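You operate a simulated robot arm through the tools that you are given. There is no shell and no other tool. Be economical: measure what you need, move in short steps, check, and stop when the job is done.

You are at the controls of a simulated two-armed robot. One attempt, no reset.

TASK
Pick up the oil can marked "Light" from the store counter top with one hand, pass it to the other hand and put it on the top of the brown ledge. Set down upright: oil can.

Only the result counts: the job must be done as asked and must still hold three seconds after the hand-in. Knocking over, shifting, dropping, spilling or breaking anything else fails it.

THE ROBOT
Two 7-joint arms with three-finger grippers on one trunk, on a base that drives. Base frame: it is fixed to the floor where the robot stands at the start and does not move with it; the origin is under the middle of the robot, x ahead of it, y to its left, z up; the surface under the hand at the start is at about z = 0.8. Lengths are in m, angles in degrees, forces in N, time in s.
The left shoulder is at the start at [0.07, 0.146, 1.187], the right one opposite. With the tool pointing down near the work surface each hand reaches from about 0.26 to 0.68 m from the robot's upright axis, wherever it stands, measured 20 degrees to its own side. Places, roughly: top of the brown ledge (13x29 cm) [0.18, -4.94, 0.8]. Payload 2.2 kg a hand.
Tool frame (each hand has its own): the origin (TCP) lies between the finger pads and is the grasp point; the fingertips stand 0.028 m ahead of it; z points along the fingers, y is the line along which they close. The gripper opens to 0.102 m. The gripper's body begins 0.071 m behind the TCP.
Orientation is that of the tool frame in the base frame, as a unit quaternion [w, x, y, z]. With the fingers straight down and closing along the base's y, the tool's x points along the base's -x, its y along +y and its z along -z.

THE INTERFACE
- The arms move only by the tool apply_moves. It takes "left_plan", "right_plan" or both (then of equal length, played together; a hand with none holds still); each is text: rows parted by semicolons, each of 7 numbers parted by spaces: the shift along the base's x, y, z in m, then the turn, a rotation vector about the base's x, y, z in degrees, then the finger opening in m, from 0 to 0.102. In form: x y z rx ry rz claw; .... A call has 1 to 12 rows; each row is the pose to reach, as a shift and turn from the pose commanded when the call began. A row lasts 0.2 s, in which the tool goes at most 0.05 m and 8.6 degrees; a call with a longer step from one row to the next is refused whole, and so is a gripper value outside its range. A pose out of reach is approached as far as the arm can. The call stops where the force on the tool passes 40 N (or 10 N more than at its start, if that is more) or the arm is blocked; 0.2 s more then pass. Each finger halts on what it meets, pressing with about 33 N; the grip force reading is that of the motor and also rises with nothing between the fingers. The clock runs only during rows and for 0.2 s after the last one: add rows that repeat a pose to give the fingers time. The reply holds the time, the measured pose of the TCP, the force on the tool along the base axes, the opening and the grip force, in the units named above and with some noise, with the torque about the TCP (base axes, N m) and any sound that the robot's microphone picked up.
- Cameras (640 x 400 px; columns grow to the right, rows downward): "scene" is now at [0.1349, 0.004, 1.4061]; the picture's right is [0.05, -1.00, 0.00], its down [-0.66, -0.03, -0.75] and it looks along [0.75, 0.04, -0.66] (base axes); focal length 289 px, centre (320, 200). "left" rides on the left gripper at [0.072, 0.038, -0.086] in its tool frame; the picture's right is [-0.47, 0.89, 0.00], its down [-0.60, -0.32, -0.73] and it looks along [-0.65, -0.34, 0.68] (tool axes); focal length 256 px, centre (320, 200). "right" rides on the right gripper at [0.069, 0.044, -0.086] in its tool frame; the picture's right is [-0.53, 0.84, 0.00], its down [-0.58, -0.37, -0.73] and it looks along [-0.62, -0.39, 0.68] (tool axes); focal length 256 px, centre (320, 200). There is no depth. A picture from a camera that has moved, and an enlarged one, comes with that camera's place and axes in the base frame and with its lens.
- snapshot(camera): a new picture of that camera. It takes no simulated time.
- raise_lower(by): slides the trunk up (or, below 0, down) by that many m; the arms and the scene camera ride with it, the base frame stays. It gives what a move gives, with no picture.
- roll_base(legs): drives the robot by 1 to 6 legs, each [ahead, left, turn to the left] in m, m and degrees, along the robot's own axes; the way and the turn of a leg run together, so that a leg with both is an arc; at most 1.5 m and 180 degrees a leg. The arms and the cameras ride along, it lands a little off, and it stops where it bumps. It gives what a move gives.
- aim_head(pan, tilt): turns the head with the scene camera to pan (to the left, within 86 degrees either way) and tilt (down, from -29 to 69), counted from straight ahead of the robot. It gives what a move gives.
- enlarge(camera, box): a new picture of the part [left, top, right, bottom] of that camera's present view, enlarged. It takes no simulated time.
- finish_job(): hands the job in; it is judged then, once.

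Work in short steps. Places have to be worked out from the pictures, the camera data and where the tool is seen: move nearer, look again, correct. Check each grasp and each placing, and mend what went wrong. You have 120 turns and 88 pictures in all, those below and enlarged ones among them. Open the grippers and draw the arms clear of the work before you hand the job in, unless the task says otherwise; then end with one line.

The tools are called after "Call:" as name(argument=value, ...) on one line, values as JSON. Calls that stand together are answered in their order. apply_moves: Moves the arms, as the interface text tells. Its arguments: {"type":"object","properties":{"left_plan":{"type":"string"},"right_plan":{"type":"string"}},"required":[]} The other tools are called the same way: raise_lower (by) slides the trunk up or down; roll_base (legs) drives the base; aim_head (pan, tilt) turns the head that bears the scene camera; snapshot (camera) takes a picture; enlarge (camera, box) takes an enlarged picture of a part of a camera's view; finish_job () hands the job in.

At the start:

```text
t: 0.0
left_tcp_pos: [0.5575, 0.165, 1.062]
left_ee_rot: [0.001, -0.001, 1.0, -0.001]
left_contact_force: [0.4, -0.7, 0.7]
left_torque: [0.03, 0.0, 0.0]
left_opening: 0.1019
left_grip_force: 0.1
right_tcp_pos: [0.4523, -0.2477, 1.1214]
right_ee_rot: [0.0, 0.0, 1.0, 0.0]
right_contact_force: [-0.8, -0.1, -0.2]
right_torque: [0.02, 0.01, -0.02]
right_opening: 0.1018
right_grip_force: 0.0
trunk travel left (down, up): [-0.725, 0.215]
robot x, y, heading: [0.0029, 0.0026, 0.0]
head pan, tilt: [2.7, 41.2]
```

scene: 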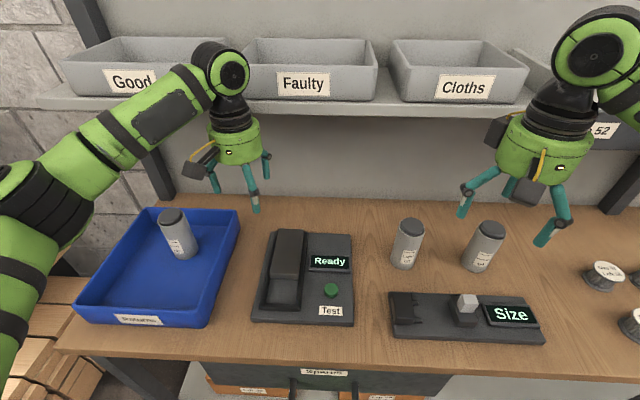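
right: 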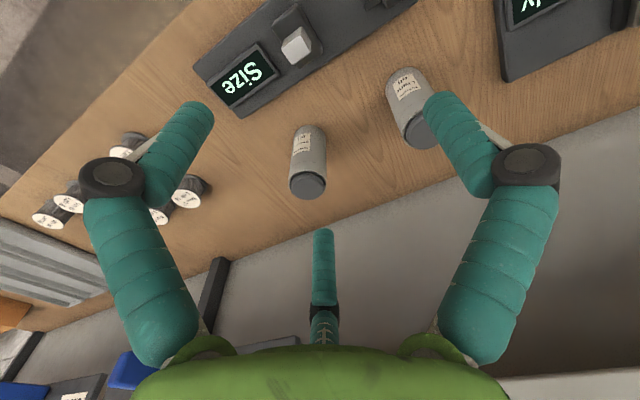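
left: 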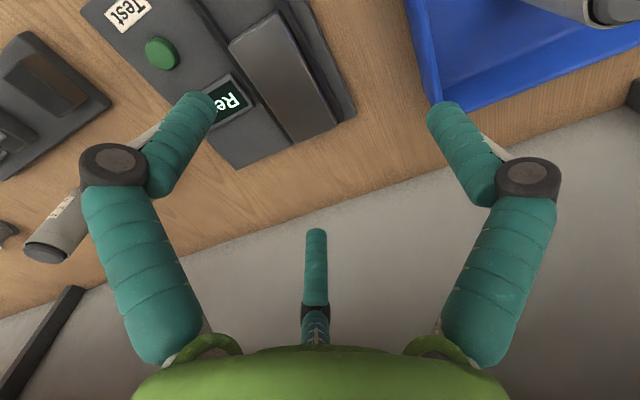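

The bench in front shows a tester and cans, not a store counter; I look around to find the store counter and the ledge.

Call:
aim_head(pan=-60, tilt=15)

Call:
snapshot(camera="scene")

```text
t: 1.3
left_tcp_pos: [0.5567, 0.1647, 1.0624]
left_ee_rot: [0.0, -0.001, 1.0, 0.0]
left_contact_force: [0.3, -0.5, -0.3]
left_torque: [0.02, 0.03, 0.02]
left_opening: 0.1018
left_grip_force: 0.0
right_tcp_pos: [0.4512, -0.2483, 1.1205]
right_ee_rot: [0.0, 0.0, 1.0, 0.0]
right_contact_force: [-0.2, 0.4, -0.1]
right_torque: [0.02, -0.01, 0.0]
right_opening: 0.1019
right_grip_force: 0.1
trunk travel left (down, up): [-0.725, 0.215]
robot x, y, heading: [-0.0024, -0.0016, -0.2]
head pan, tilt: [-60.0, 15.0]
```

```text
84 pictures are left
camera scene: at [0.0976, -0.0808, 1.4473], right [-0.87, -0.5, 0.0], down [-0.13, 0.22, -0.97], along [0.48, -0.84, -0.26], focal length 289 px, centre (320, 200)
```

scene: 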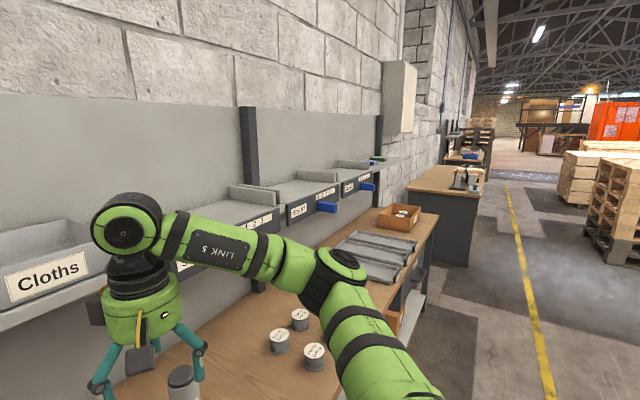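

A second counter with a group of things on it lies further to the right along the wall; I enlarge that part.

Call:
enlarge(camera="scene", box=[400, 120, 520, 195])

Call:
aim_head(pan=-86, tilt=10)

Call:
snapshot(camera="scene")

```text
5.33 times, centred on (460, 158) of scene
camera zoom: at [0.0976, -0.0808, 1.4473], right [-0.87, -0.5, 0.0], down [-0.13, 0.22, -0.97], along [0.48, -0.84, -0.26], focal length 1544 px, centre (-427, 427)
```

zoom: 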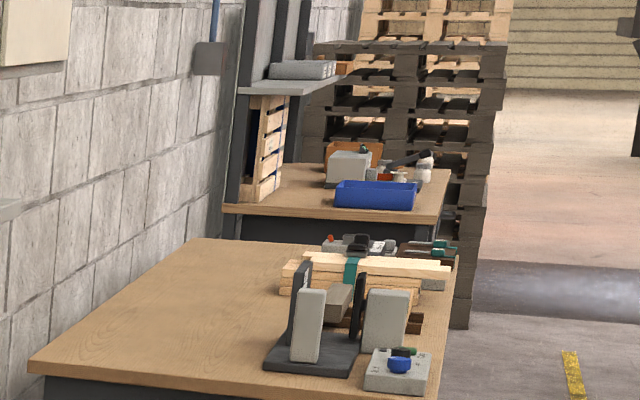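

```text
t: 2.2
left_tcp_pos: [0.5567, 0.1649, 1.0616]
left_ee_rot: [0.0, 0.0, 1.0, 0.0]
left_contact_force: [0.2, 0.3, 1.1]
left_torque: [-0.01, -0.01, -0.02]
left_opening: 0.102
left_grip_force: 0.0
right_tcp_pos: [0.4515, -0.248, 1.1208]
right_ee_rot: [0.0, 0.0, 1.0, 0.0]
right_contact_force: [0.5, 0.3, 0.7]
right_torque: [0.02, -0.02, 0.01]
right_opening: 0.1019
right_grip_force: 0.0
trunk travel left (down, up): [-0.725, 0.215]
robot x, y, heading: [-0.0023, -0.001, -0.1]
head pan, tilt: [-85.9, 10.0]
```

```text
82 pictures are left
camera scene: at [0.0575, -0.0927, 1.4555], right [-1.0, -0.07, 0.0], down [-0.01, 0.17, -0.98], along [0.07, -0.98, -0.17], focal length 289 px, centre (320, 200)
```

scene: 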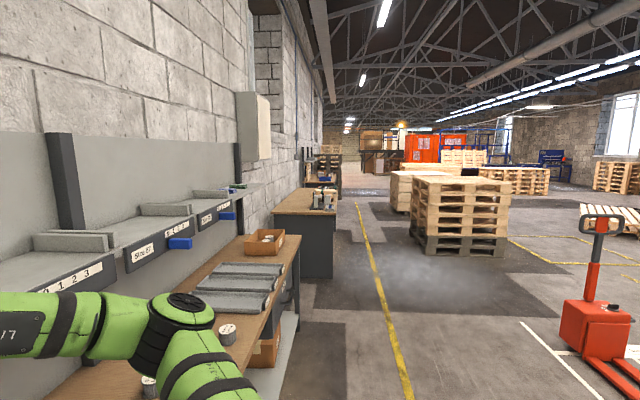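

The bench row runs along -y. I back off and turn right to view more of the hall, looking for the store counter.

Call:
roll_base(legs=[[-0.6, 0, 0], [0, 0, -90]])

Call:
aim_head(pan=0, tilt=15)

Call:
snapshot(camera="scene")

Call:
aim_head(pan=-80, tilt=15)

Call:
snapshot(camera="scene")

```text
t: 9.5
left_tcp_pos: [-0.4392, -0.5589, 1.063]
left_ee_rot: [0.0, 0.704, 0.711, 0.0]
left_contact_force: [-0.5, -0.6, 1.1]
left_torque: [0.01, 0.02, -0.03]
left_opening: 0.102
left_grip_force: 0.1
right_tcp_pos: [-0.8516, -0.4569, 1.1194]
right_ee_rot: [0.0, 0.704, 0.71, 0.0]
right_contact_force: [0.8, 0.4, -0.3]
right_torque: [-0.03, 0.0, 0.0]
right_opening: 0.1022
right_grip_force: 0.0
trunk travel left (down, up): [-0.725, 0.215]
robot x, y, heading: [-0.6103, -0.0062, -89.6]
head pan, tilt: [-85.9, 10.0]
```

```text
t: 11.1
left_tcp_pos: [-0.4385, -0.5587, 1.0619]
left_ee_rot: [0.0, 0.703, 0.711, 0.0]
left_contact_force: [0.1, -0.2, 0.2]
left_torque: [-0.05, -0.01, 0.03]
left_opening: 0.102
left_grip_force: 0.0
right_tcp_pos: [-0.8529, -0.4572, 1.1206]
right_ee_rot: [0.0, 0.704, 0.71, 0.0]
right_contact_force: [1.1, -0.1, 0.6]
right_torque: [-0.02, -0.02, -0.01]
right_opening: 0.102
right_grip_force: 0.0
trunk travel left (down, up): [-0.725, 0.215]
robot x, y, heading: [-0.6104, 0.0003, -89.4]
head pan, tilt: [0.0, 15.0]
```

```text
81 pictures are left
camera scene: at [-0.6066, -0.1459, 1.4474], right [-1.0, -0.01, 0.0], down [0.0, 0.26, -0.97], along [0.01, -0.97, -0.26], focal length 289 px, centre (320, 200)
```

scene: 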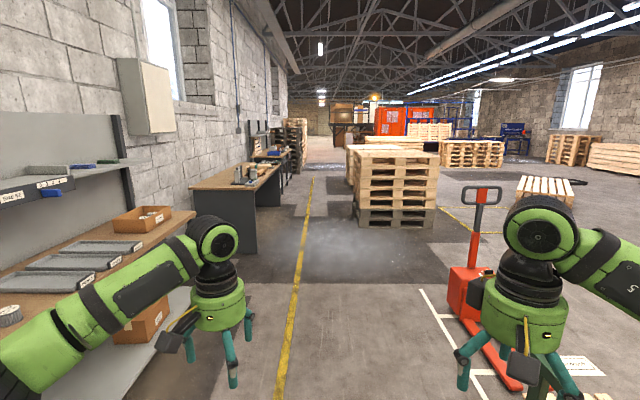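

```text
t: 12.6
left_tcp_pos: [-0.4395, -0.5594, 1.0628]
left_ee_rot: [0.0, 0.703, 0.711, 0.0]
left_contact_force: [-0.1, 0.5, 0.3]
left_torque: [-0.04, 0.0, -0.01]
left_opening: 0.1019
left_grip_force: 0.0
right_tcp_pos: [-0.8525, -0.4563, 1.1213]
right_ee_rot: [0.0, 0.704, 0.71, 0.0]
right_contact_force: [-0.8, 0.1, 0.3]
right_torque: [-0.02, -0.01, 0.0]
right_opening: 0.1019
right_grip_force: 0.1
trunk travel left (down, up): [-0.725, 0.215]
robot x, y, heading: [-0.6036, -0.0017, -89.5]
head pan, tilt: [-80.0, 15.0]
```

```text
80 pictures are left
camera scene: at [-0.6992, -0.0696, 1.4474], right [-0.18, 0.98, 0.0], down [0.25, 0.05, -0.97], along [-0.95, -0.18, -0.26], focal length 289 px, centre (320, 200)
```

scene: 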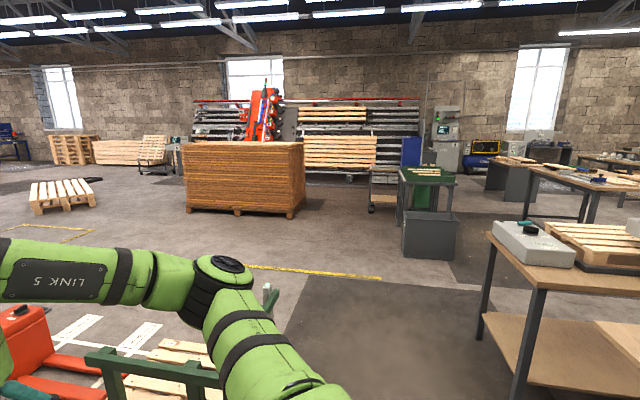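

Ledge (y≈-4.94) should lie on or by the third bench. I drive along the aisle towards it and look again.

Call:
roll_base(legs=[[1.5, 0.05, 0], [1.2, 0.0, 0]])

Call:
aim_head(pan=40, tilt=25)

Call:
snapshot(camera="scene")

Call:
aim_head(pan=0, tilt=15)

Call:
snapshot(camera="scene")

```text
refused: leg 1 is longer than a leg can be; nothing moved
```

```text
t: 14.6
left_tcp_pos: [-0.4387, -0.5587, 1.0624]
left_ee_rot: [0.0, 0.703, 0.711, 0.001]
left_contact_force: [0.0, 0.6, 0.1]
left_torque: [0.0, 0.02, 0.01]
left_opening: 0.1018
left_grip_force: 0.1
right_tcp_pos: [-0.8525, -0.4563, 1.121]
right_ee_rot: [0.0, 0.704, 0.71, 0.0]
right_contact_force: [0.0, -0.1, -0.4]
right_torque: [-0.03, 0.0, 0.0]
right_opening: 0.1019
right_grip_force: 0.0
trunk travel left (down, up): [-0.725, 0.215]
robot x, y, heading: [-0.6067, -0.0026, -89.3]
head pan, tilt: [40.0, 25.0]
```

```text
79 pictures are left
camera scene: at [-0.5476, -0.1226, 1.4311], right [-0.76, -0.65, 0.0], down [-0.27, 0.32, -0.91], along [0.59, -0.69, -0.42], focal length 289 px, centre (320, 200)
```

scene: 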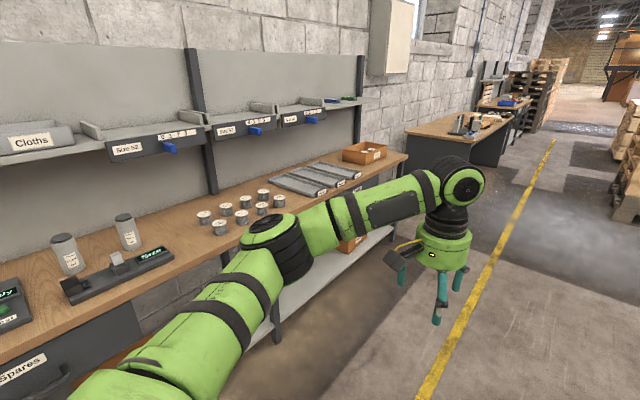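

```text
t: 15.7
left_tcp_pos: [-0.4392, -0.5575, 1.0625]
left_ee_rot: [0.0, 0.703, 0.711, 0.001]
left_contact_force: [0.4, -0.8, -0.5]
left_torque: [-0.01, 0.0, 0.06]
left_opening: 0.102
left_grip_force: 0.1
right_tcp_pos: [-0.8529, -0.4562, 1.1201]
right_ee_rot: [0.0, 0.704, 0.71, 0.0]
right_contact_force: [-0.5, -0.6, 0.5]
right_torque: [0.0, 0.04, -0.01]
right_opening: 0.1019
right_grip_force: 0.1
trunk travel left (down, up): [-0.725, 0.215]
robot x, y, heading: [-0.6077, -0.0014, -89.5]
head pan, tilt: [0.0, 15.0]
```

```text
78 pictures are left
camera scene: at [-0.6064, -0.1458, 1.4473], right [-1.0, -0.01, 0.0], down [0.0, 0.26, -0.97], along [0.01, -0.97, -0.26], focal length 289 px, centre (320, 200)
```

scene: 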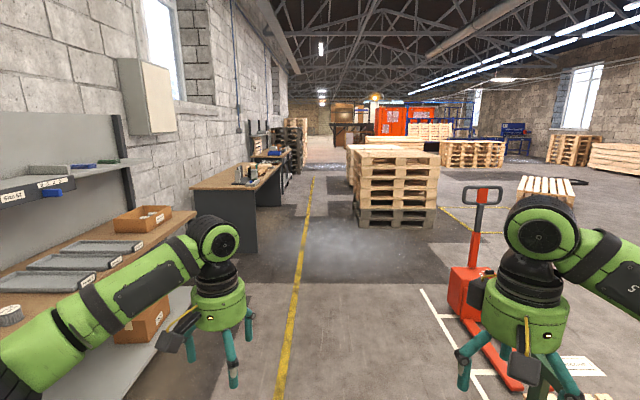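

The leg was too long by a hair; I split it and drive on.

Call:
roll_base(legs=[[1.35, 0.0, 0], [1.35, 0.0, 0]])

Call:
aim_head(pan=35, tilt=25)

Call:
snapshot(camera="scene")

```text
t: 28.7
left_tcp_pos: [-0.4314, -3.2424, 1.0625]
left_ee_rot: [0.0, 0.706, 0.708, 0.0]
left_contact_force: [-0.2, 0.1, -0.4]
left_torque: [-0.01, 0.02, -0.04]
left_opening: 0.1023
left_grip_force: 0.0
right_tcp_pos: [-0.8431, -3.1389, 1.1194]
right_ee_rot: [0.0, 0.707, 0.707, 0.0]
right_contact_force: [0.5, 0.2, -0.6]
right_torque: [0.02, -0.01, 0.01]
right_opening: 0.1021
right_grip_force: 0.0
trunk travel left (down, up): [-0.725, 0.215]
robot x, y, heading: [-0.5971, -2.6878, -89.5]
head pan, tilt: [0.0, 15.0]
```

```text
t: 29.7
left_tcp_pos: [-0.4296, -3.243, 1.0619]
left_ee_rot: [0.0, 0.706, 0.708, 0.0]
left_contact_force: [-0.7, -0.2, -0.3]
left_torque: [0.04, -0.01, -0.01]
left_opening: 0.102
left_grip_force: 0.1
right_tcp_pos: [-0.8424, -3.1388, 1.1197]
right_ee_rot: [0.0, 0.707, 0.707, 0.001]
right_contact_force: [0.2, 0.6, -0.1]
right_torque: [0.01, 0.0, 0.0]
right_opening: 0.1021
right_grip_force: 0.2
trunk travel left (down, up): [-0.725, 0.215]
robot x, y, heading: [-0.5945, -2.6886, -89.9]
head pan, tilt: [35.0, 25.0]
```

```text
77 pictures are left
camera scene: at [-0.5425, -2.8116, 1.4312], right [-0.82, -0.58, 0.0], down [-0.24, 0.35, -0.91], along [0.52, -0.74, -0.42], focal length 289 px, centre (320, 200)
```

scene: 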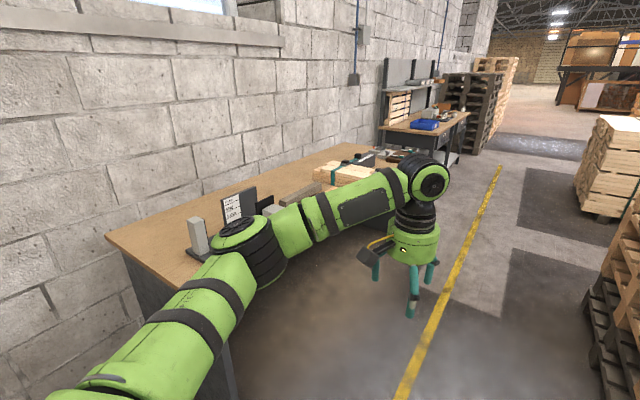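

The middle bench reaches towards y≈-4.9. I drive on to about y=-4.3 and look at the far end.

Call:
roll_base(legs=[[1.4, 0.0, 0]])

Call:
aim_head(pan=60, tilt=30)

Call:
snapshot(camera="scene")

Call:
aim_head(pan=15, tilt=20)

Call:
snapshot(camera="scene")

```text
t: 36.7
left_tcp_pos: [-0.4184, -4.6389, 1.0623]
left_ee_rot: [0.001, 0.703, 0.711, 0.0]
left_contact_force: [-0.1, 0.2, -0.4]
left_torque: [0.02, -0.05, 0.02]
left_opening: 0.102
left_grip_force: 0.0
right_tcp_pos: [-0.8329, -4.5377, 1.1212]
right_ee_rot: [0.0, 0.705, 0.71, 0.0]
right_contact_force: [0.0, -0.7, 0.7]
right_torque: [0.0, -0.03, 0.02]
right_opening: 0.1022
right_grip_force: 0.0
trunk travel left (down, up): [-0.725, 0.215]
robot x, y, heading: [-0.5884, -4.0869, -89.7]
head pan, tilt: [35.0, 25.0]
```

```text
t: 37.6
left_tcp_pos: [-0.4193, -4.6398, 1.0624]
left_ee_rot: [0.0, 0.704, 0.71, 0.0]
left_contact_force: [-0.6, 0.9, 0.6]
left_torque: [0.04, 0.01, 0.01]
left_opening: 0.1018
left_grip_force: 0.0
right_tcp_pos: [-0.8322, -4.5381, 1.1199]
right_ee_rot: [-0.001, 0.704, 0.71, 0.0]
right_contact_force: [0.4, -0.6, 0.2]
right_torque: [0.01, 0.0, 0.0]
right_opening: 0.1024
right_grip_force: 0.0
trunk travel left (down, up): [-0.725, 0.215]
robot x, y, heading: [-0.5895, -4.0821, -89.3]
head pan, tilt: [60.0, 30.0]
```

```text
76 pictures are left
camera scene: at [-0.5087, -4.1784, 1.4232], right [-0.49, -0.87, 0.0], down [-0.43, 0.25, -0.87], along [0.75, -0.43, -0.5], focal length 289 px, centre (320, 200)
```

scene: 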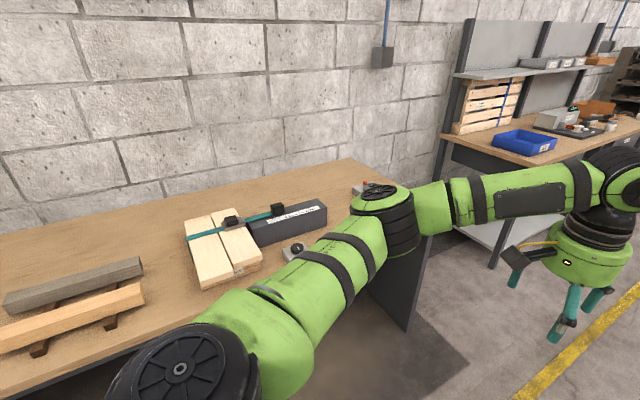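

```text
t: 38.7
left_tcp_pos: [-0.419, -4.6405, 1.0625]
left_ee_rot: [0.0, 0.704, 0.71, 0.0]
left_contact_force: [0.7, -0.7, 0.4]
left_torque: [-0.01, 0.0, 0.03]
left_opening: 0.1021
left_grip_force: 0.3
right_tcp_pos: [-0.8327, -4.5382, 1.1202]
right_ee_rot: [0.0, 0.704, 0.71, 0.0]
right_contact_force: [-0.2, 0.0, -0.1]
right_torque: [0.0, 0.02, -0.03]
right_opening: 0.1021
right_grip_force: 0.0
trunk travel left (down, up): [-0.725, 0.215]
robot x, y, heading: [-0.5889, -4.0845, -89.6]
head pan, tilt: [15.0, 20.0]
```

```text
75 pictures are left
camera scene: at [-0.5623, -4.2235, 1.4392], right [-0.96, -0.27, 0.0], down [-0.09, 0.33, -0.94], along [0.25, -0.91, -0.34], focal length 289 px, centre (320, 200)
```

scene: 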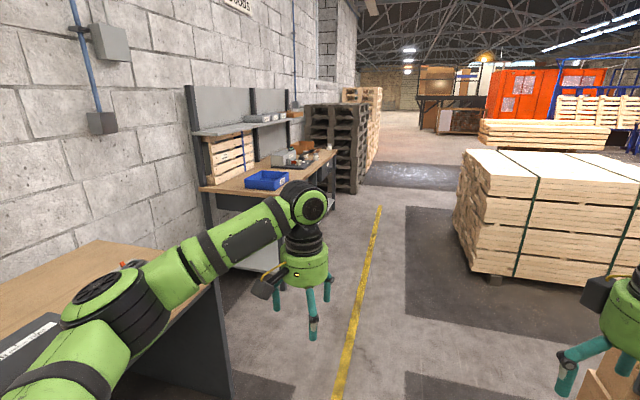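

The ledge is hidden behind the left arm at the far end of this bench. I enlarge the third bench as a candidate store counter.

Call:
enlarge(camera="scene", box=[180, 80, 350, 200])

Call:
aim_head(pan=-60, tilt=15)

Call:
snapshot(camera="scene")

```text
3.33 times, centred on (265, 140) of scene
camera zoom: at [-0.5623, -4.2235, 1.4392], right [-0.96, -0.27, 0.0], down [-0.09, 0.33, -0.94], along [0.25, -0.91, -0.34], focal length 965 px, centre (503, 400)
```

zoom: 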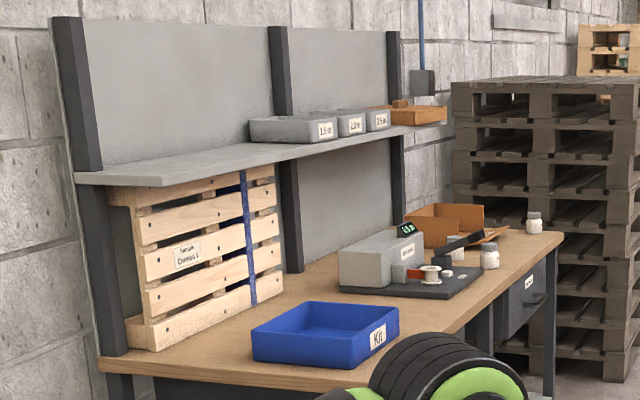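

```text
t: 40.2
left_tcp_pos: [-0.419, -4.6391, 1.0618]
left_ee_rot: [0.0, 0.704, 0.71, 0.001]
left_contact_force: [0.6, -0.5, -0.5]
left_torque: [0.02, 0.0, 0.04]
left_opening: 0.1023
left_grip_force: 0.1
right_tcp_pos: [-0.8323, -4.5373, 1.1206]
right_ee_rot: [0.0, 0.703, 0.711, 0.0]
right_contact_force: [-0.2, -0.8, -0.3]
right_torque: [0.04, -0.01, 0.0]
right_opening: 0.102
right_grip_force: 0.0
trunk travel left (down, up): [-0.725, 0.215]
robot x, y, heading: [-0.5887, -4.0831, -89.4]
head pan, tilt: [-60.0, 15.0]
```

```text
73 pictures are left
camera scene: at [-0.6677, -4.1812, 1.4473], right [-0.51, 0.86, 0.0], down [0.22, 0.13, -0.97], along [-0.83, -0.49, -0.26], focal length 289 px, centre (320, 200)
```

scene: 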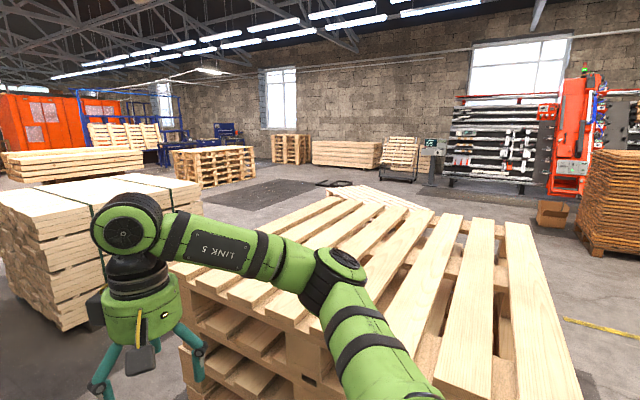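

No store here. I turn left to face the bench, look at the ledge, then look toward +y and behind.

Call:
roll_base(legs=[[0, 0.0, 90], [0, -0.7, 0]])

Call:
aim_head(pan=0, tilt=35)

Call:
snapshot(camera="scene")

Call:
aim_head(pan=86, tilt=8)

Call:
snapshot(camera="scene")

```text
t: 47.9
left_tcp_pos: [-0.0183, -4.6101, 1.0624]
left_ee_rot: [0.0, -0.011, 1.0, 0.0]
left_contact_force: [0.0, 0.1, -0.4]
left_torque: [-0.02, -0.02, 0.01]
left_opening: 0.1019
left_grip_force: 0.0
right_tcp_pos: [-0.1155, -5.0246, 1.1202]
right_ee_rot: [0.0, -0.011, 1.0, 0.0]
right_contact_force: [0.0, 0.8, -0.1]
right_torque: [-0.01, -0.03, 0.01]
right_opening: 0.1017
right_grip_force: 0.1
trunk travel left (down, up): [-0.725, 0.215]
robot x, y, heading: [-0.5724, -4.7906, 0.9]
head pan, tilt: [-60.0, 15.0]
```

```text
t: 49.2
left_tcp_pos: [-0.0178, -4.6105, 1.0628]
left_ee_rot: [0.0, -0.011, 1.0, 0.0]
left_contact_force: [-0.1, -0.4, 0.5]
left_torque: [0.0, 0.0, 0.0]
left_opening: 0.1021
left_grip_force: 0.1
right_tcp_pos: [-0.1152, -5.0254, 1.1212]
right_ee_rot: [0.0, -0.011, 1.0, 0.0]
right_contact_force: [0.5, -0.2, 0.5]
right_torque: [-0.01, -0.03, -0.02]
right_opening: 0.1021
right_grip_force: 0.0
trunk travel left (down, up): [-0.725, 0.215]
robot x, y, heading: [-0.5683, -4.7891, 1.0]
head pan, tilt: [0.0, 35.0]
```

```text
72 pictures are left
camera scene: at [-0.4334, -4.785, 1.4154], right [0.02, -1.0, 0.0], down [-0.57, -0.01, -0.82], along [0.82, 0.02, -0.57], focal length 289 px, centre (320, 200)
```

scene: 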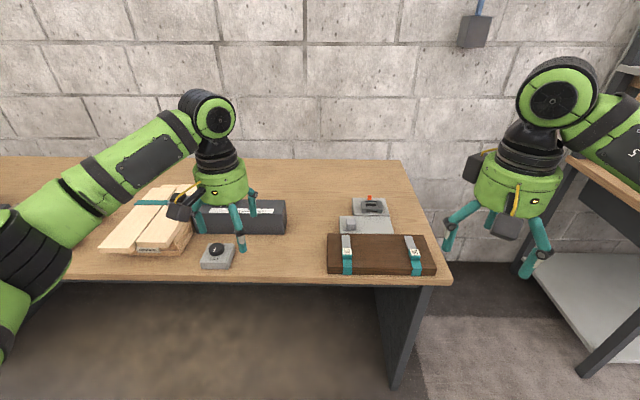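

```text
t: 50.8
left_tcp_pos: [-0.0174, -4.6114, 1.0621]
left_ee_rot: [0.001, -0.012, 1.0, 0.0]
left_contact_force: [-0.3, 0.0, 1.1]
left_torque: [-0.04, -0.01, 0.01]
left_opening: 0.1022
left_grip_force: 0.0
right_tcp_pos: [-0.1159, -5.0257, 1.1212]
right_ee_rot: [0.0, -0.011, 1.0, 0.001]
right_contact_force: [-0.1, 0.0, -0.4]
right_torque: [0.05, -0.02, 0.02]
right_opening: 0.1018
right_grip_force: 0.1
trunk travel left (down, up): [-0.725, 0.215]
robot x, y, heading: [-0.5717, -4.7853, 1.6]
head pan, tilt: [85.9, 8.0]
```

```text
71 pictures are left
camera scene: at [-0.5168, -4.6942, 1.4587], right [1.0, -0.05, 0.0], down [-0.01, -0.14, -0.99], along [0.05, 0.99, -0.14], focal length 289 px, centre (320, 200)
```

scene: 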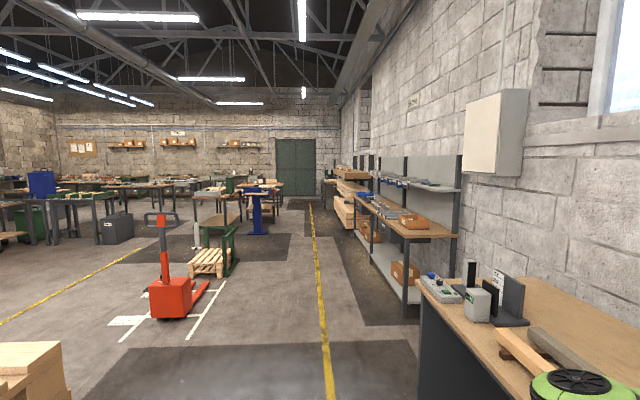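

The brown ledge with two straps is seen at the bench end. Now I enlarge the far area to find the store counter.

Call:
enlarge(camera="scene", box=[160, 110, 420, 270])

Call:
enlarge(camera="scene", box=[0, 110, 200, 235])

```text
2.46 times, centred on (290, 190) of scene
camera zoom: at [-0.5168, -4.6942, 1.4587], right [1.0, -0.05, 0.0], down [-0.01, -0.14, -0.99], along [0.05, 0.99, -0.14], focal length 712 px, centre (394, 225)
```

zoom: 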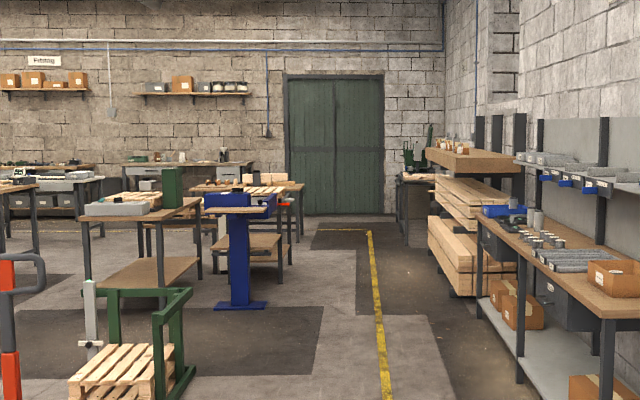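

```text
3.20 times, centred on (100, 172) of scene
camera zoom: at [-0.5168, -4.6942, 1.4587], right [1.0, -0.05, 0.0], down [-0.01, -0.14, -0.99], along [0.05, 0.99, -0.14], focal length 926 px, centre (1024, 288)
```

zoom: 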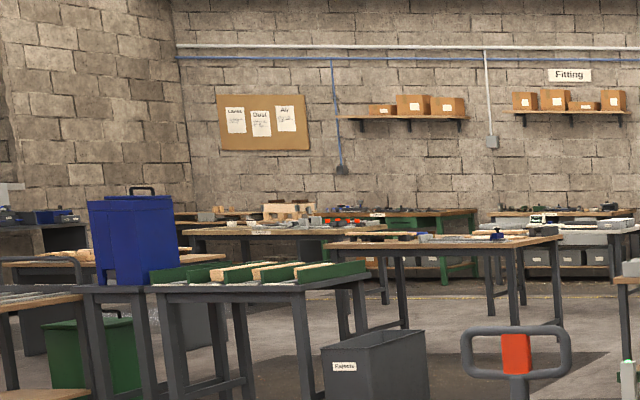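

Section signs hang on walls; I read the right-hand wall sign and the counter beyond the timber rack.

Call:
enlarge(camera="scene", box=[300, 80, 440, 210])

Call:
aim_head(pan=-70, tilt=3)

Call:
snapshot(camera="scene")

```text
3.08 times, centred on (370, 145) of scene
camera zoom: at [-0.5168, -4.6942, 1.4587], right [1.0, -0.05, 0.0], down [-0.01, -0.14, -0.99], along [0.05, 0.99, -0.14], focal length 891 px, centre (166, 369)
```

zoom: 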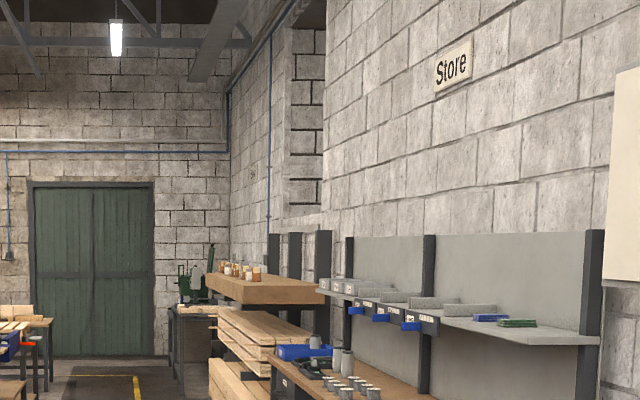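

```text
t: 53.2
left_tcp_pos: [-0.0184, -4.6105, 1.063]
left_ee_rot: [-0.001, -0.011, 1.0, 0.0]
left_contact_force: [0.5, -0.5, 0.1]
left_torque: [0.02, -0.01, 0.0]
left_opening: 0.1022
left_grip_force: 0.0
right_tcp_pos: [-0.1149, -5.0257, 1.1208]
right_ee_rot: [0.0, -0.011, 1.0, 0.0]
right_contact_force: [0.7, -0.7, -0.7]
right_torque: [-0.03, -0.01, -0.03]
right_opening: 0.1019
right_grip_force: 0.1
trunk travel left (down, up): [-0.725, 0.215]
robot x, y, heading: [-0.5715, -4.7862, 1.4]
head pan, tilt: [-70.0, 3.0]
```

```text
67 pictures are left
camera scene: at [-0.4884, -4.8716, 1.4668], right [-0.93, -0.36, 0.0], down [-0.02, 0.05, -1.0], along [0.36, -0.93, -0.05], focal length 289 px, centre (320, 200)
```

scene: 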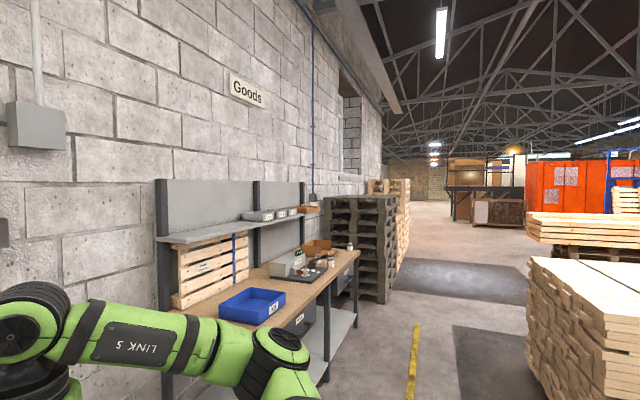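

The "Store" sign hangs above the first bench (y≈-0.6), so the start bench is the store counter. I drive back by strafing left and read the labels there.

Call:
roll_base(legs=[[0, 1.45, -1.2], [0, 1.45, 0], [0, 1.0, 0]])

Call:
aim_head(pan=10, tilt=30)

Call:
snapshot(camera="scene")

```text
t: 72.0
left_tcp_pos: [0.026, -0.738, 1.0619]
left_ee_rot: [0.0, 0.012, 1.0, 0.0]
left_contact_force: [-0.5, -0.1, 0.7]
left_torque: [0.01, -0.02, -0.01]
left_opening: 0.102
left_grip_force: 0.1
right_tcp_pos: [-0.0897, -1.1468, 1.1203]
right_ee_rot: [0.0, 0.011, 1.0, 0.0]
right_contact_force: [0.0, 0.2, -0.1]
right_torque: [0.0, 0.0, -0.02]
right_opening: 0.1019
right_grip_force: 0.1
trunk travel left (down, up): [-0.725, 0.215]
robot x, y, heading: [-0.5343, -0.8877, -1.3]
head pan, tilt: [-70.0, 3.0]
```

```text
t: 73.5
left_tcp_pos: [0.0244, -0.7375, 1.0618]
left_ee_rot: [-0.001, 0.011, 1.0, 0.0]
left_contact_force: [-0.4, -1.2, 0.0]
left_torque: [0.01, -0.01, -0.02]
left_opening: 0.1019
left_grip_force: 0.1
right_tcp_pos: [-0.0891, -1.1462, 1.1206]
right_ee_rot: [-0.001, 0.012, 1.0, 0.0]
right_contact_force: [1.1, 1.1, -0.6]
right_torque: [0.02, -0.01, 0.0]
right_opening: 0.1019
right_grip_force: 0.1
trunk travel left (down, up): [-0.725, 0.215]
robot x, y, heading: [-0.5387, -0.89, -1.3]
head pan, tilt: [10.0, 30.0]
```

```text
66 pictures are left
camera scene: at [-0.3957, -0.8766, 1.4232], right [0.15, -0.99, 0.0], down [-0.49, -0.07, -0.87], along [0.86, 0.13, -0.5], focal length 289 px, centre (320, 200)
```

scene: 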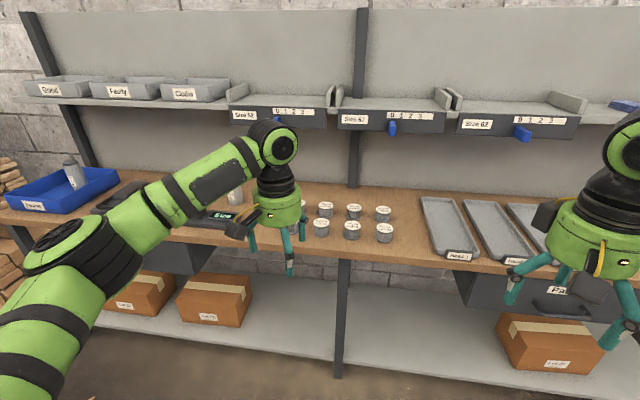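

Call:
enlarge(camera="scene", box=[280, 190, 420, 260])

Call:
enlarge(camera="scene", box=[0, 130, 250, 240])

```text
4.57 times, centred on (350, 225) of scene
camera zoom: at [-0.3957, -0.8766, 1.4232], right [0.15, -0.99, 0.0], down [-0.49, -0.07, -0.87], along [0.86, 0.13, -0.5], focal length 1323 px, centre (183, 86)
```

zoom: 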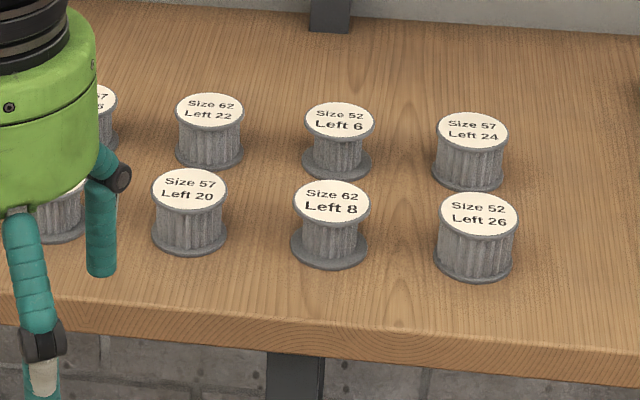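

```text
2.56 times, centred on (125, 185) of scene
camera zoom: at [-0.3957, -0.8766, 1.4232], right [0.15, -0.99, 0.0], down [-0.49, -0.07, -0.87], along [0.86, 0.13, -0.5], focal length 741 px, centre (819, 238)
```

zoom: 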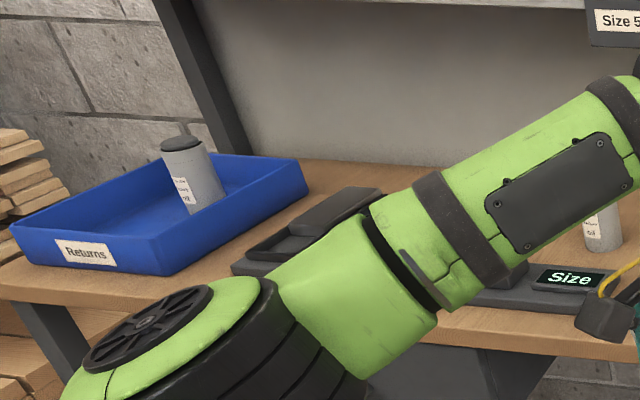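

The tins are bearing spools, not oil cans. I go further left toward the timber rack and the bench beyond, where green cans were seen.

Call:
roll_base(legs=[[0, 1.45, 1.3], [0, 0.6, 0]])

Call:
aim_head(pan=55, tilt=15)

Call:
snapshot(camera="scene")

```text
t: 83.7
left_tcp_pos: [0.0406, 1.3052, 1.0621]
left_ee_rot: [0.0, 0.001, 1.0, 0.001]
left_contact_force: [-0.5, 0.2, 0.6]
left_torque: [-0.03, -0.01, 0.02]
left_opening: 0.102
left_grip_force: 0.1
right_tcp_pos: [-0.0653, 0.8931, 1.1201]
right_ee_rot: [0.001, 0.001, 1.0, 0.001]
right_contact_force: [1.0, 0.5, 0.3]
right_torque: [0.02, 0.01, -0.03]
right_opening: 0.1018
right_grip_force: 0.0
trunk travel left (down, up): [-0.725, 0.215]
robot x, y, heading: [-0.5219, 1.1467, 0.1]
head pan, tilt: [10.0, 30.0]
```

```text
t: 84.8
left_tcp_pos: [0.0405, 1.3056, 1.061]
left_ee_rot: [0.0, 0.001, 1.0, 0.0]
left_contact_force: [-0.5, -0.1, 0.8]
left_torque: [0.0, 0.04, -0.03]
left_opening: 0.102
left_grip_force: 0.1
right_tcp_pos: [-0.0659, 0.8932, 1.1205]
right_ee_rot: [0.0, 0.001, 1.0, -0.001]
right_contact_force: [-0.2, 0.3, -0.2]
right_torque: [-0.01, 0.01, -0.02]
right_opening: 0.102
right_grip_force: 0.0
trunk travel left (down, up): [-0.725, 0.215]
robot x, y, heading: [-0.5165, 1.142, -0.1]
head pan, tilt: [55.0, 15.0]
```

```text
63 pictures are left
camera scene: at [-0.4124, 1.218, 1.4473], right [0.82, -0.58, 0.0], down [-0.15, -0.21, -0.97], along [0.56, 0.79, -0.26], focal length 289 px, centre (320, 200)
```

scene: 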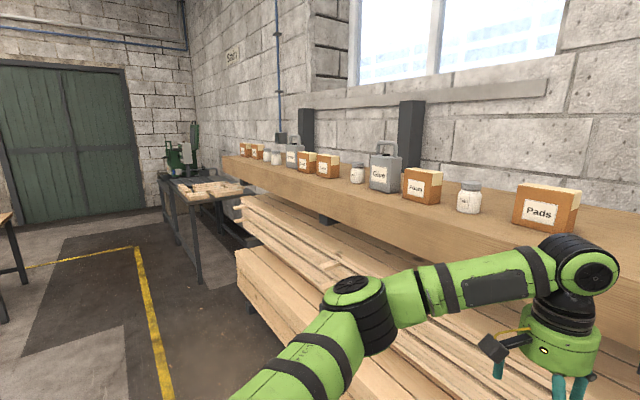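

The counter over the timber holds cans ("Glue" etc.). I enlarge it to read the labels.

Call:
enlarge(camera="scene", box=[225, 120, 385, 200])

Call:
enlarge(camera="scene", box=[360, 130, 600, 250])

```text
4.00 times, centred on (305, 160) of scene
camera zoom: at [-0.4124, 1.218, 1.4473], right [0.82, -0.58, 0.0], down [-0.15, -0.21, -0.97], along [0.56, 0.79, -0.26], focal length 1158 px, centre (380, 360)
```

zoom: 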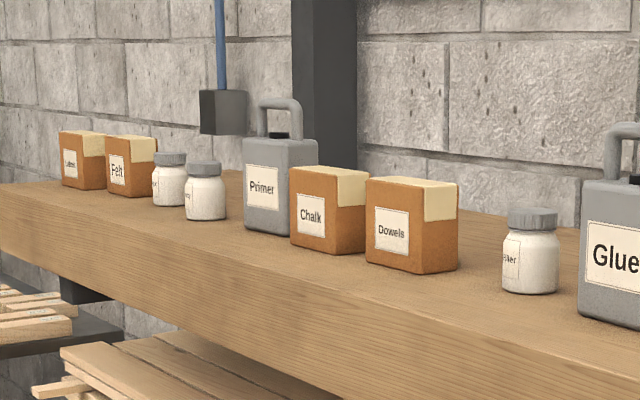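

```text
2.67 times, centred on (480, 190) of scene
camera zoom: at [-0.4124, 1.218, 1.4473], right [0.82, -0.58, 0.0], down [-0.15, -0.21, -0.97], along [0.56, 0.79, -0.26], focal length 772 px, centre (-107, 227)
```

zoom: 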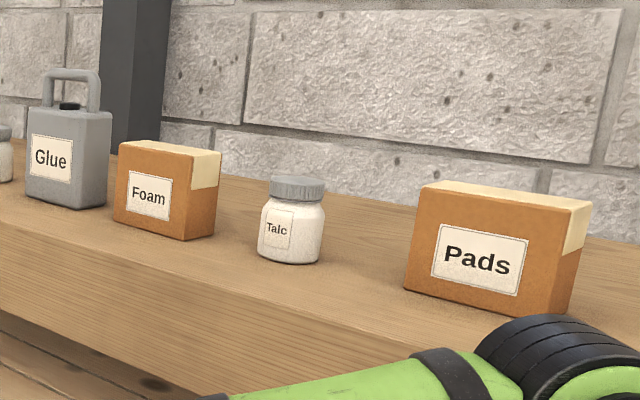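

No oil can "Light" here. I read the further sign and look at the other tables of the hall.

Call:
enlarge(camera="scene", box=[130, 30, 270, 210])

Call:
aim_head(pan=86, tilt=8)

Call:
snapshot(camera="scene")

```text
2.22 times, centred on (200, 120) of scene
camera zoom: at [-0.4124, 1.218, 1.4473], right [0.82, -0.58, 0.0], down [-0.15, -0.21, -0.97], along [0.56, 0.79, -0.26], focal length 643 px, centre (587, 378)
```

zoom: 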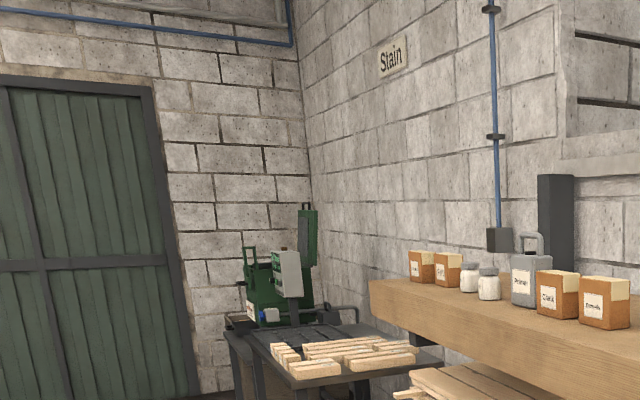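

```text
t: 85.7
left_tcp_pos: [0.0406, 1.3057, 1.0627]
left_ee_rot: [0.0, 0.001, 1.0, 0.0]
left_contact_force: [-0.1, -0.6, 0.6]
left_torque: [0.01, -0.03, 0.03]
left_opening: 0.102
left_grip_force: 0.1
right_tcp_pos: [-0.0662, 0.8935, 1.12]
right_ee_rot: [0.0, 0.001, 1.0, 0.0]
right_contact_force: [0.6, -0.1, 0.2]
right_torque: [-0.05, -0.04, 0.01]
right_opening: 0.1021
right_grip_force: 0.2
trunk travel left (down, up): [-0.725, 0.215]
robot x, y, heading: [-0.5184, 1.1423, -0.2]
head pan, tilt: [85.9, 8.0]
```

```text
59 pictures are left
camera scene: at [-0.4594, 1.2341, 1.4587], right [1.0, -0.07, 0.0], down [-0.01, -0.14, -0.99], along [0.07, 0.99, -0.14], focal length 289 px, centre (320, 200)
```

scene: 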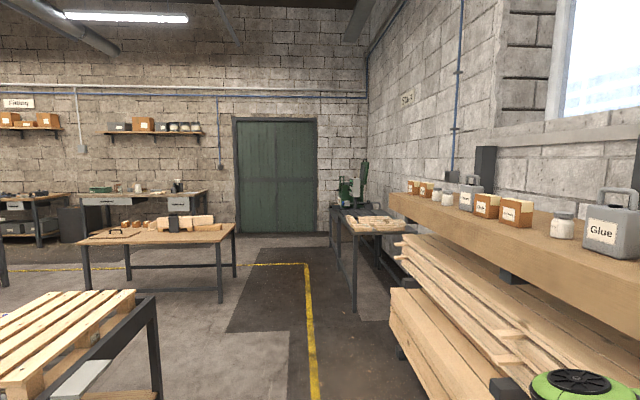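

The shelf continues right of "Pads"; I check that part in front of the robot.

Call:
aim_head(pan=0, tilt=15)

Call:
snapshot(camera="scene")

Call:
roll_base(legs=[[-0.1, 0, 90]])

Call:
aim_head(pan=70, tilt=12)

Call:
snapshot(camera="scene")

```text
t: 87.3
left_tcp_pos: [0.0399, 1.3054, 1.0623]
left_ee_rot: [0.0, 0.0, 1.0, 0.0]
left_contact_force: [0.1, 0.6, 1.0]
left_torque: [-0.03, -0.01, -0.01]
left_opening: 0.1022
left_grip_force: 0.2
right_tcp_pos: [-0.0654, 0.8936, 1.1204]
right_ee_rot: [0.0, 0.001, 1.0, 0.001]
right_contact_force: [-0.1, 0.0, -0.3]
right_torque: [0.0, 0.0, 0.0]
right_opening: 0.1018
right_grip_force: 0.1
trunk travel left (down, up): [-0.725, 0.215]
robot x, y, heading: [-0.5211, 1.141, -0.1]
head pan, tilt: [0.0, 15.0]
```

```text
58 pictures are left
camera scene: at [-0.3728, 1.1417, 1.4474], right [0.0, -1.0, 0.0], down [-0.26, 0.0, -0.97], along [0.97, 0.0, -0.26], focal length 289 px, centre (320, 200)
```

scene: 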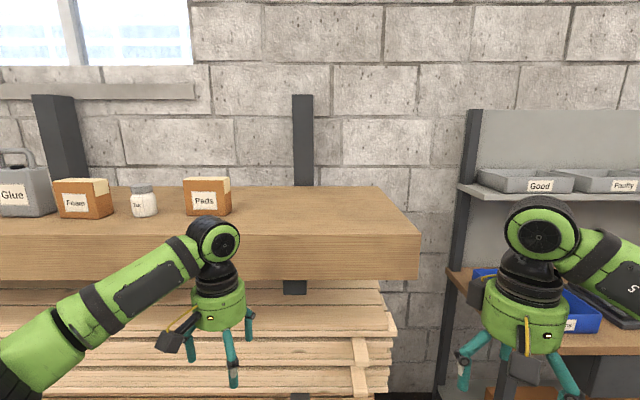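

```text
t: 91.6
left_tcp_pos: [-0.7439, 1.6344, 1.0637]
left_ee_rot: [0.0, -0.707, 0.707, 0.0]
left_contact_force: [0.3, 0.3, 0.0]
left_torque: [-0.02, 0.01, -0.02]
left_opening: 0.102
left_grip_force: 0.0
right_tcp_pos: [-0.333, 1.5294, 1.1197]
right_ee_rot: [-0.001, -0.706, 0.708, 0.0]
right_contact_force: [-0.4, 0.6, 0.0]
right_torque: [0.03, 0.01, -0.02]
right_opening: 0.1019
right_grip_force: 0.0
trunk travel left (down, up): [-0.725, 0.215]
robot x, y, heading: [-0.5803, 1.078, 90.1]
head pan, tilt: [0.0, 15.0]
```

```text
t: 93.0
left_tcp_pos: [-0.744, 1.6353, 1.0615]
left_ee_rot: [0.0, 0.707, -0.707, -0.001]
left_contact_force: [0.9, 0.3, 0.2]
left_torque: [-0.03, 0.01, 0.0]
left_opening: 0.1019
left_grip_force: 0.1
right_tcp_pos: [-0.3333, 1.5294, 1.1199]
right_ee_rot: [0.0, -0.707, 0.707, 0.0]
right_contact_force: [-0.3, -0.2, -0.2]
right_torque: [0.02, 0.01, 0.02]
right_opening: 0.1021
right_grip_force: 0.1
trunk travel left (down, up): [-0.725, 0.215]
robot x, y, heading: [-0.5849, 1.0753, 90.0]
head pan, tilt: [70.0, 12.0]
```

```text
57 pictures are left
camera scene: at [-0.668, 1.1599, 1.4522], right [0.34, 0.94, 0.0], down [0.2, -0.07, -0.98], along [-0.92, 0.34, -0.21], focal length 289 px, centre (320, 200)
```

scene: 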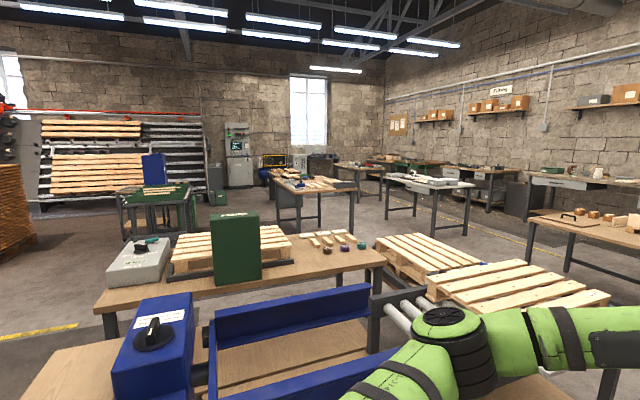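

No oil can seen here. I go back to the start bench and read the cylinders' labels there ("...oil"?).

Call:
roll_base(legs=[[0, 0, -90], [0, -0.95, 0]])

Call:
aim_head(pan=0, tilt=33)

Call:
snapshot(camera="scene")

```text
t: 101.7
left_tcp_pos: [-0.0238, 0.2999, 1.0631]
left_ee_rot: [0.0, 0.001, 1.0, 0.0]
left_contact_force: [0.8, 0.6, 0.1]
left_torque: [-0.02, 0.01, 0.0]
left_opening: 0.1022
left_grip_force: 0.1
right_tcp_pos: [-0.1303, -0.1131, 1.1202]
right_ee_rot: [0.0, 0.002, 1.0, 0.0]
right_contact_force: [0.8, 1.0, -0.1]
right_torque: [0.0, -0.03, 0.03]
right_opening: 0.1021
right_grip_force: 0.0
trunk travel left (down, up): [-0.725, 0.215]
robot x, y, heading: [-0.5812, 0.1373, -0.2]
head pan, tilt: [70.0, 12.0]
```

```text
t: 103.1
left_tcp_pos: [-0.0233, 0.2983, 1.0629]
left_ee_rot: [0.0, 0.001, 1.0, 0.0]
left_contact_force: [-0.1, 0.5, -0.3]
left_torque: [0.01, 0.01, -0.01]
left_opening: 0.1018
left_grip_force: 0.2
right_tcp_pos: [-0.1301, -0.1129, 1.1209]
right_ee_rot: [0.0, 0.003, 1.0, 0.0]
right_contact_force: [0.4, 0.1, 0.1]
right_torque: [0.0, -0.01, 0.0]
right_opening: 0.1019
right_grip_force: 0.1
trunk travel left (down, up): [-0.725, 0.215]
robot x, y, heading: [-0.5839, 0.1349, -0.5]
head pan, tilt: [0.0, 33.0]
```

```text
56 pictures are left
camera scene: at [-0.4413, 0.1363, 1.4185], right [0.0, -1.0, 0.0], down [-0.54, 0.0, -0.84], along [0.84, 0.0, -0.54], focal length 289 px, centre (320, 200)
```

scene: 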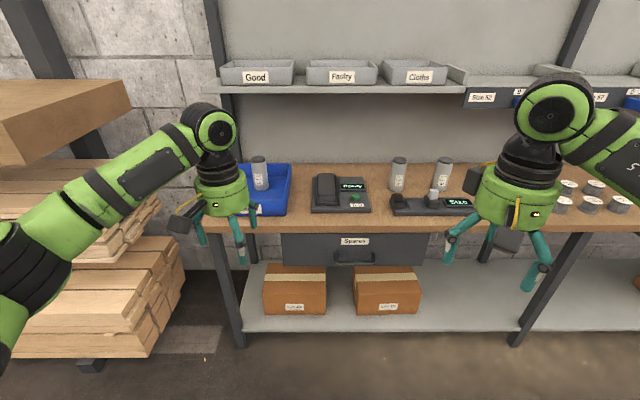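

Call:
enlarge(camera="scene", box=[380, 150, 460, 200])

```text
8.00 times, centred on (420, 175) of scene
camera zoom: at [-0.4413, 0.1363, 1.4185], right [0.0, -1.0, 0.0], down [-0.54, 0.0, -0.84], along [0.84, 0.0, -0.54], focal length 2316 px, centre (-480, 400)
```

zoom: 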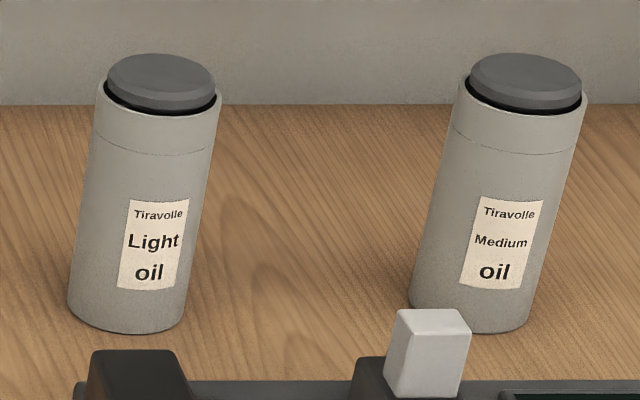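

The Light oil can is the left of the two, at about (0.61,-0.18), ~0.058 wide and 0.14 tall. I examine the gripper shape before planning the grasps.

Call:
enlarge(camera="scene", box=[150, 90, 290, 280])

Call:
enlarge(camera="scene", box=[290, 140, 490, 240])

```text
2.11 times, centred on (220, 185) of scene
camera zoom: at [-0.4413, 0.1363, 1.4185], right [0.0, -1.0, 0.0], down [-0.54, 0.0, -0.84], along [0.84, 0.0, -0.54], focal length 609 px, centre (530, 232)
```

zoom: 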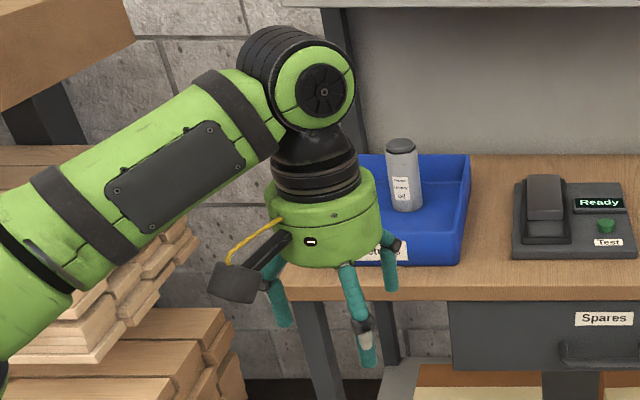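

```text
3.20 times, centred on (390, 190) of scene
camera zoom: at [-0.4413, 0.1363, 1.4185], right [0.0, -1.0, 0.0], down [-0.54, 0.0, -0.84], along [0.84, 0.0, -0.54], focal length 926 px, centre (96, 232)
```

zoom: 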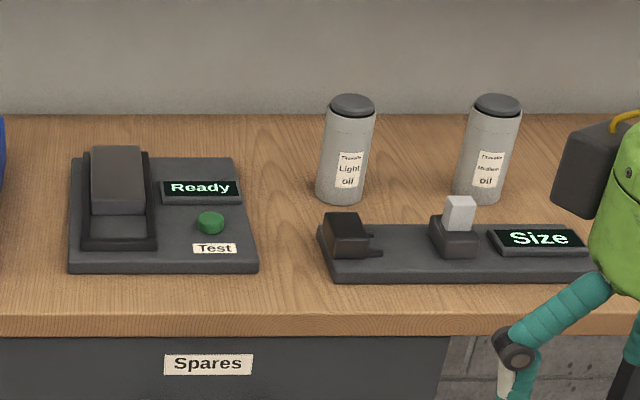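

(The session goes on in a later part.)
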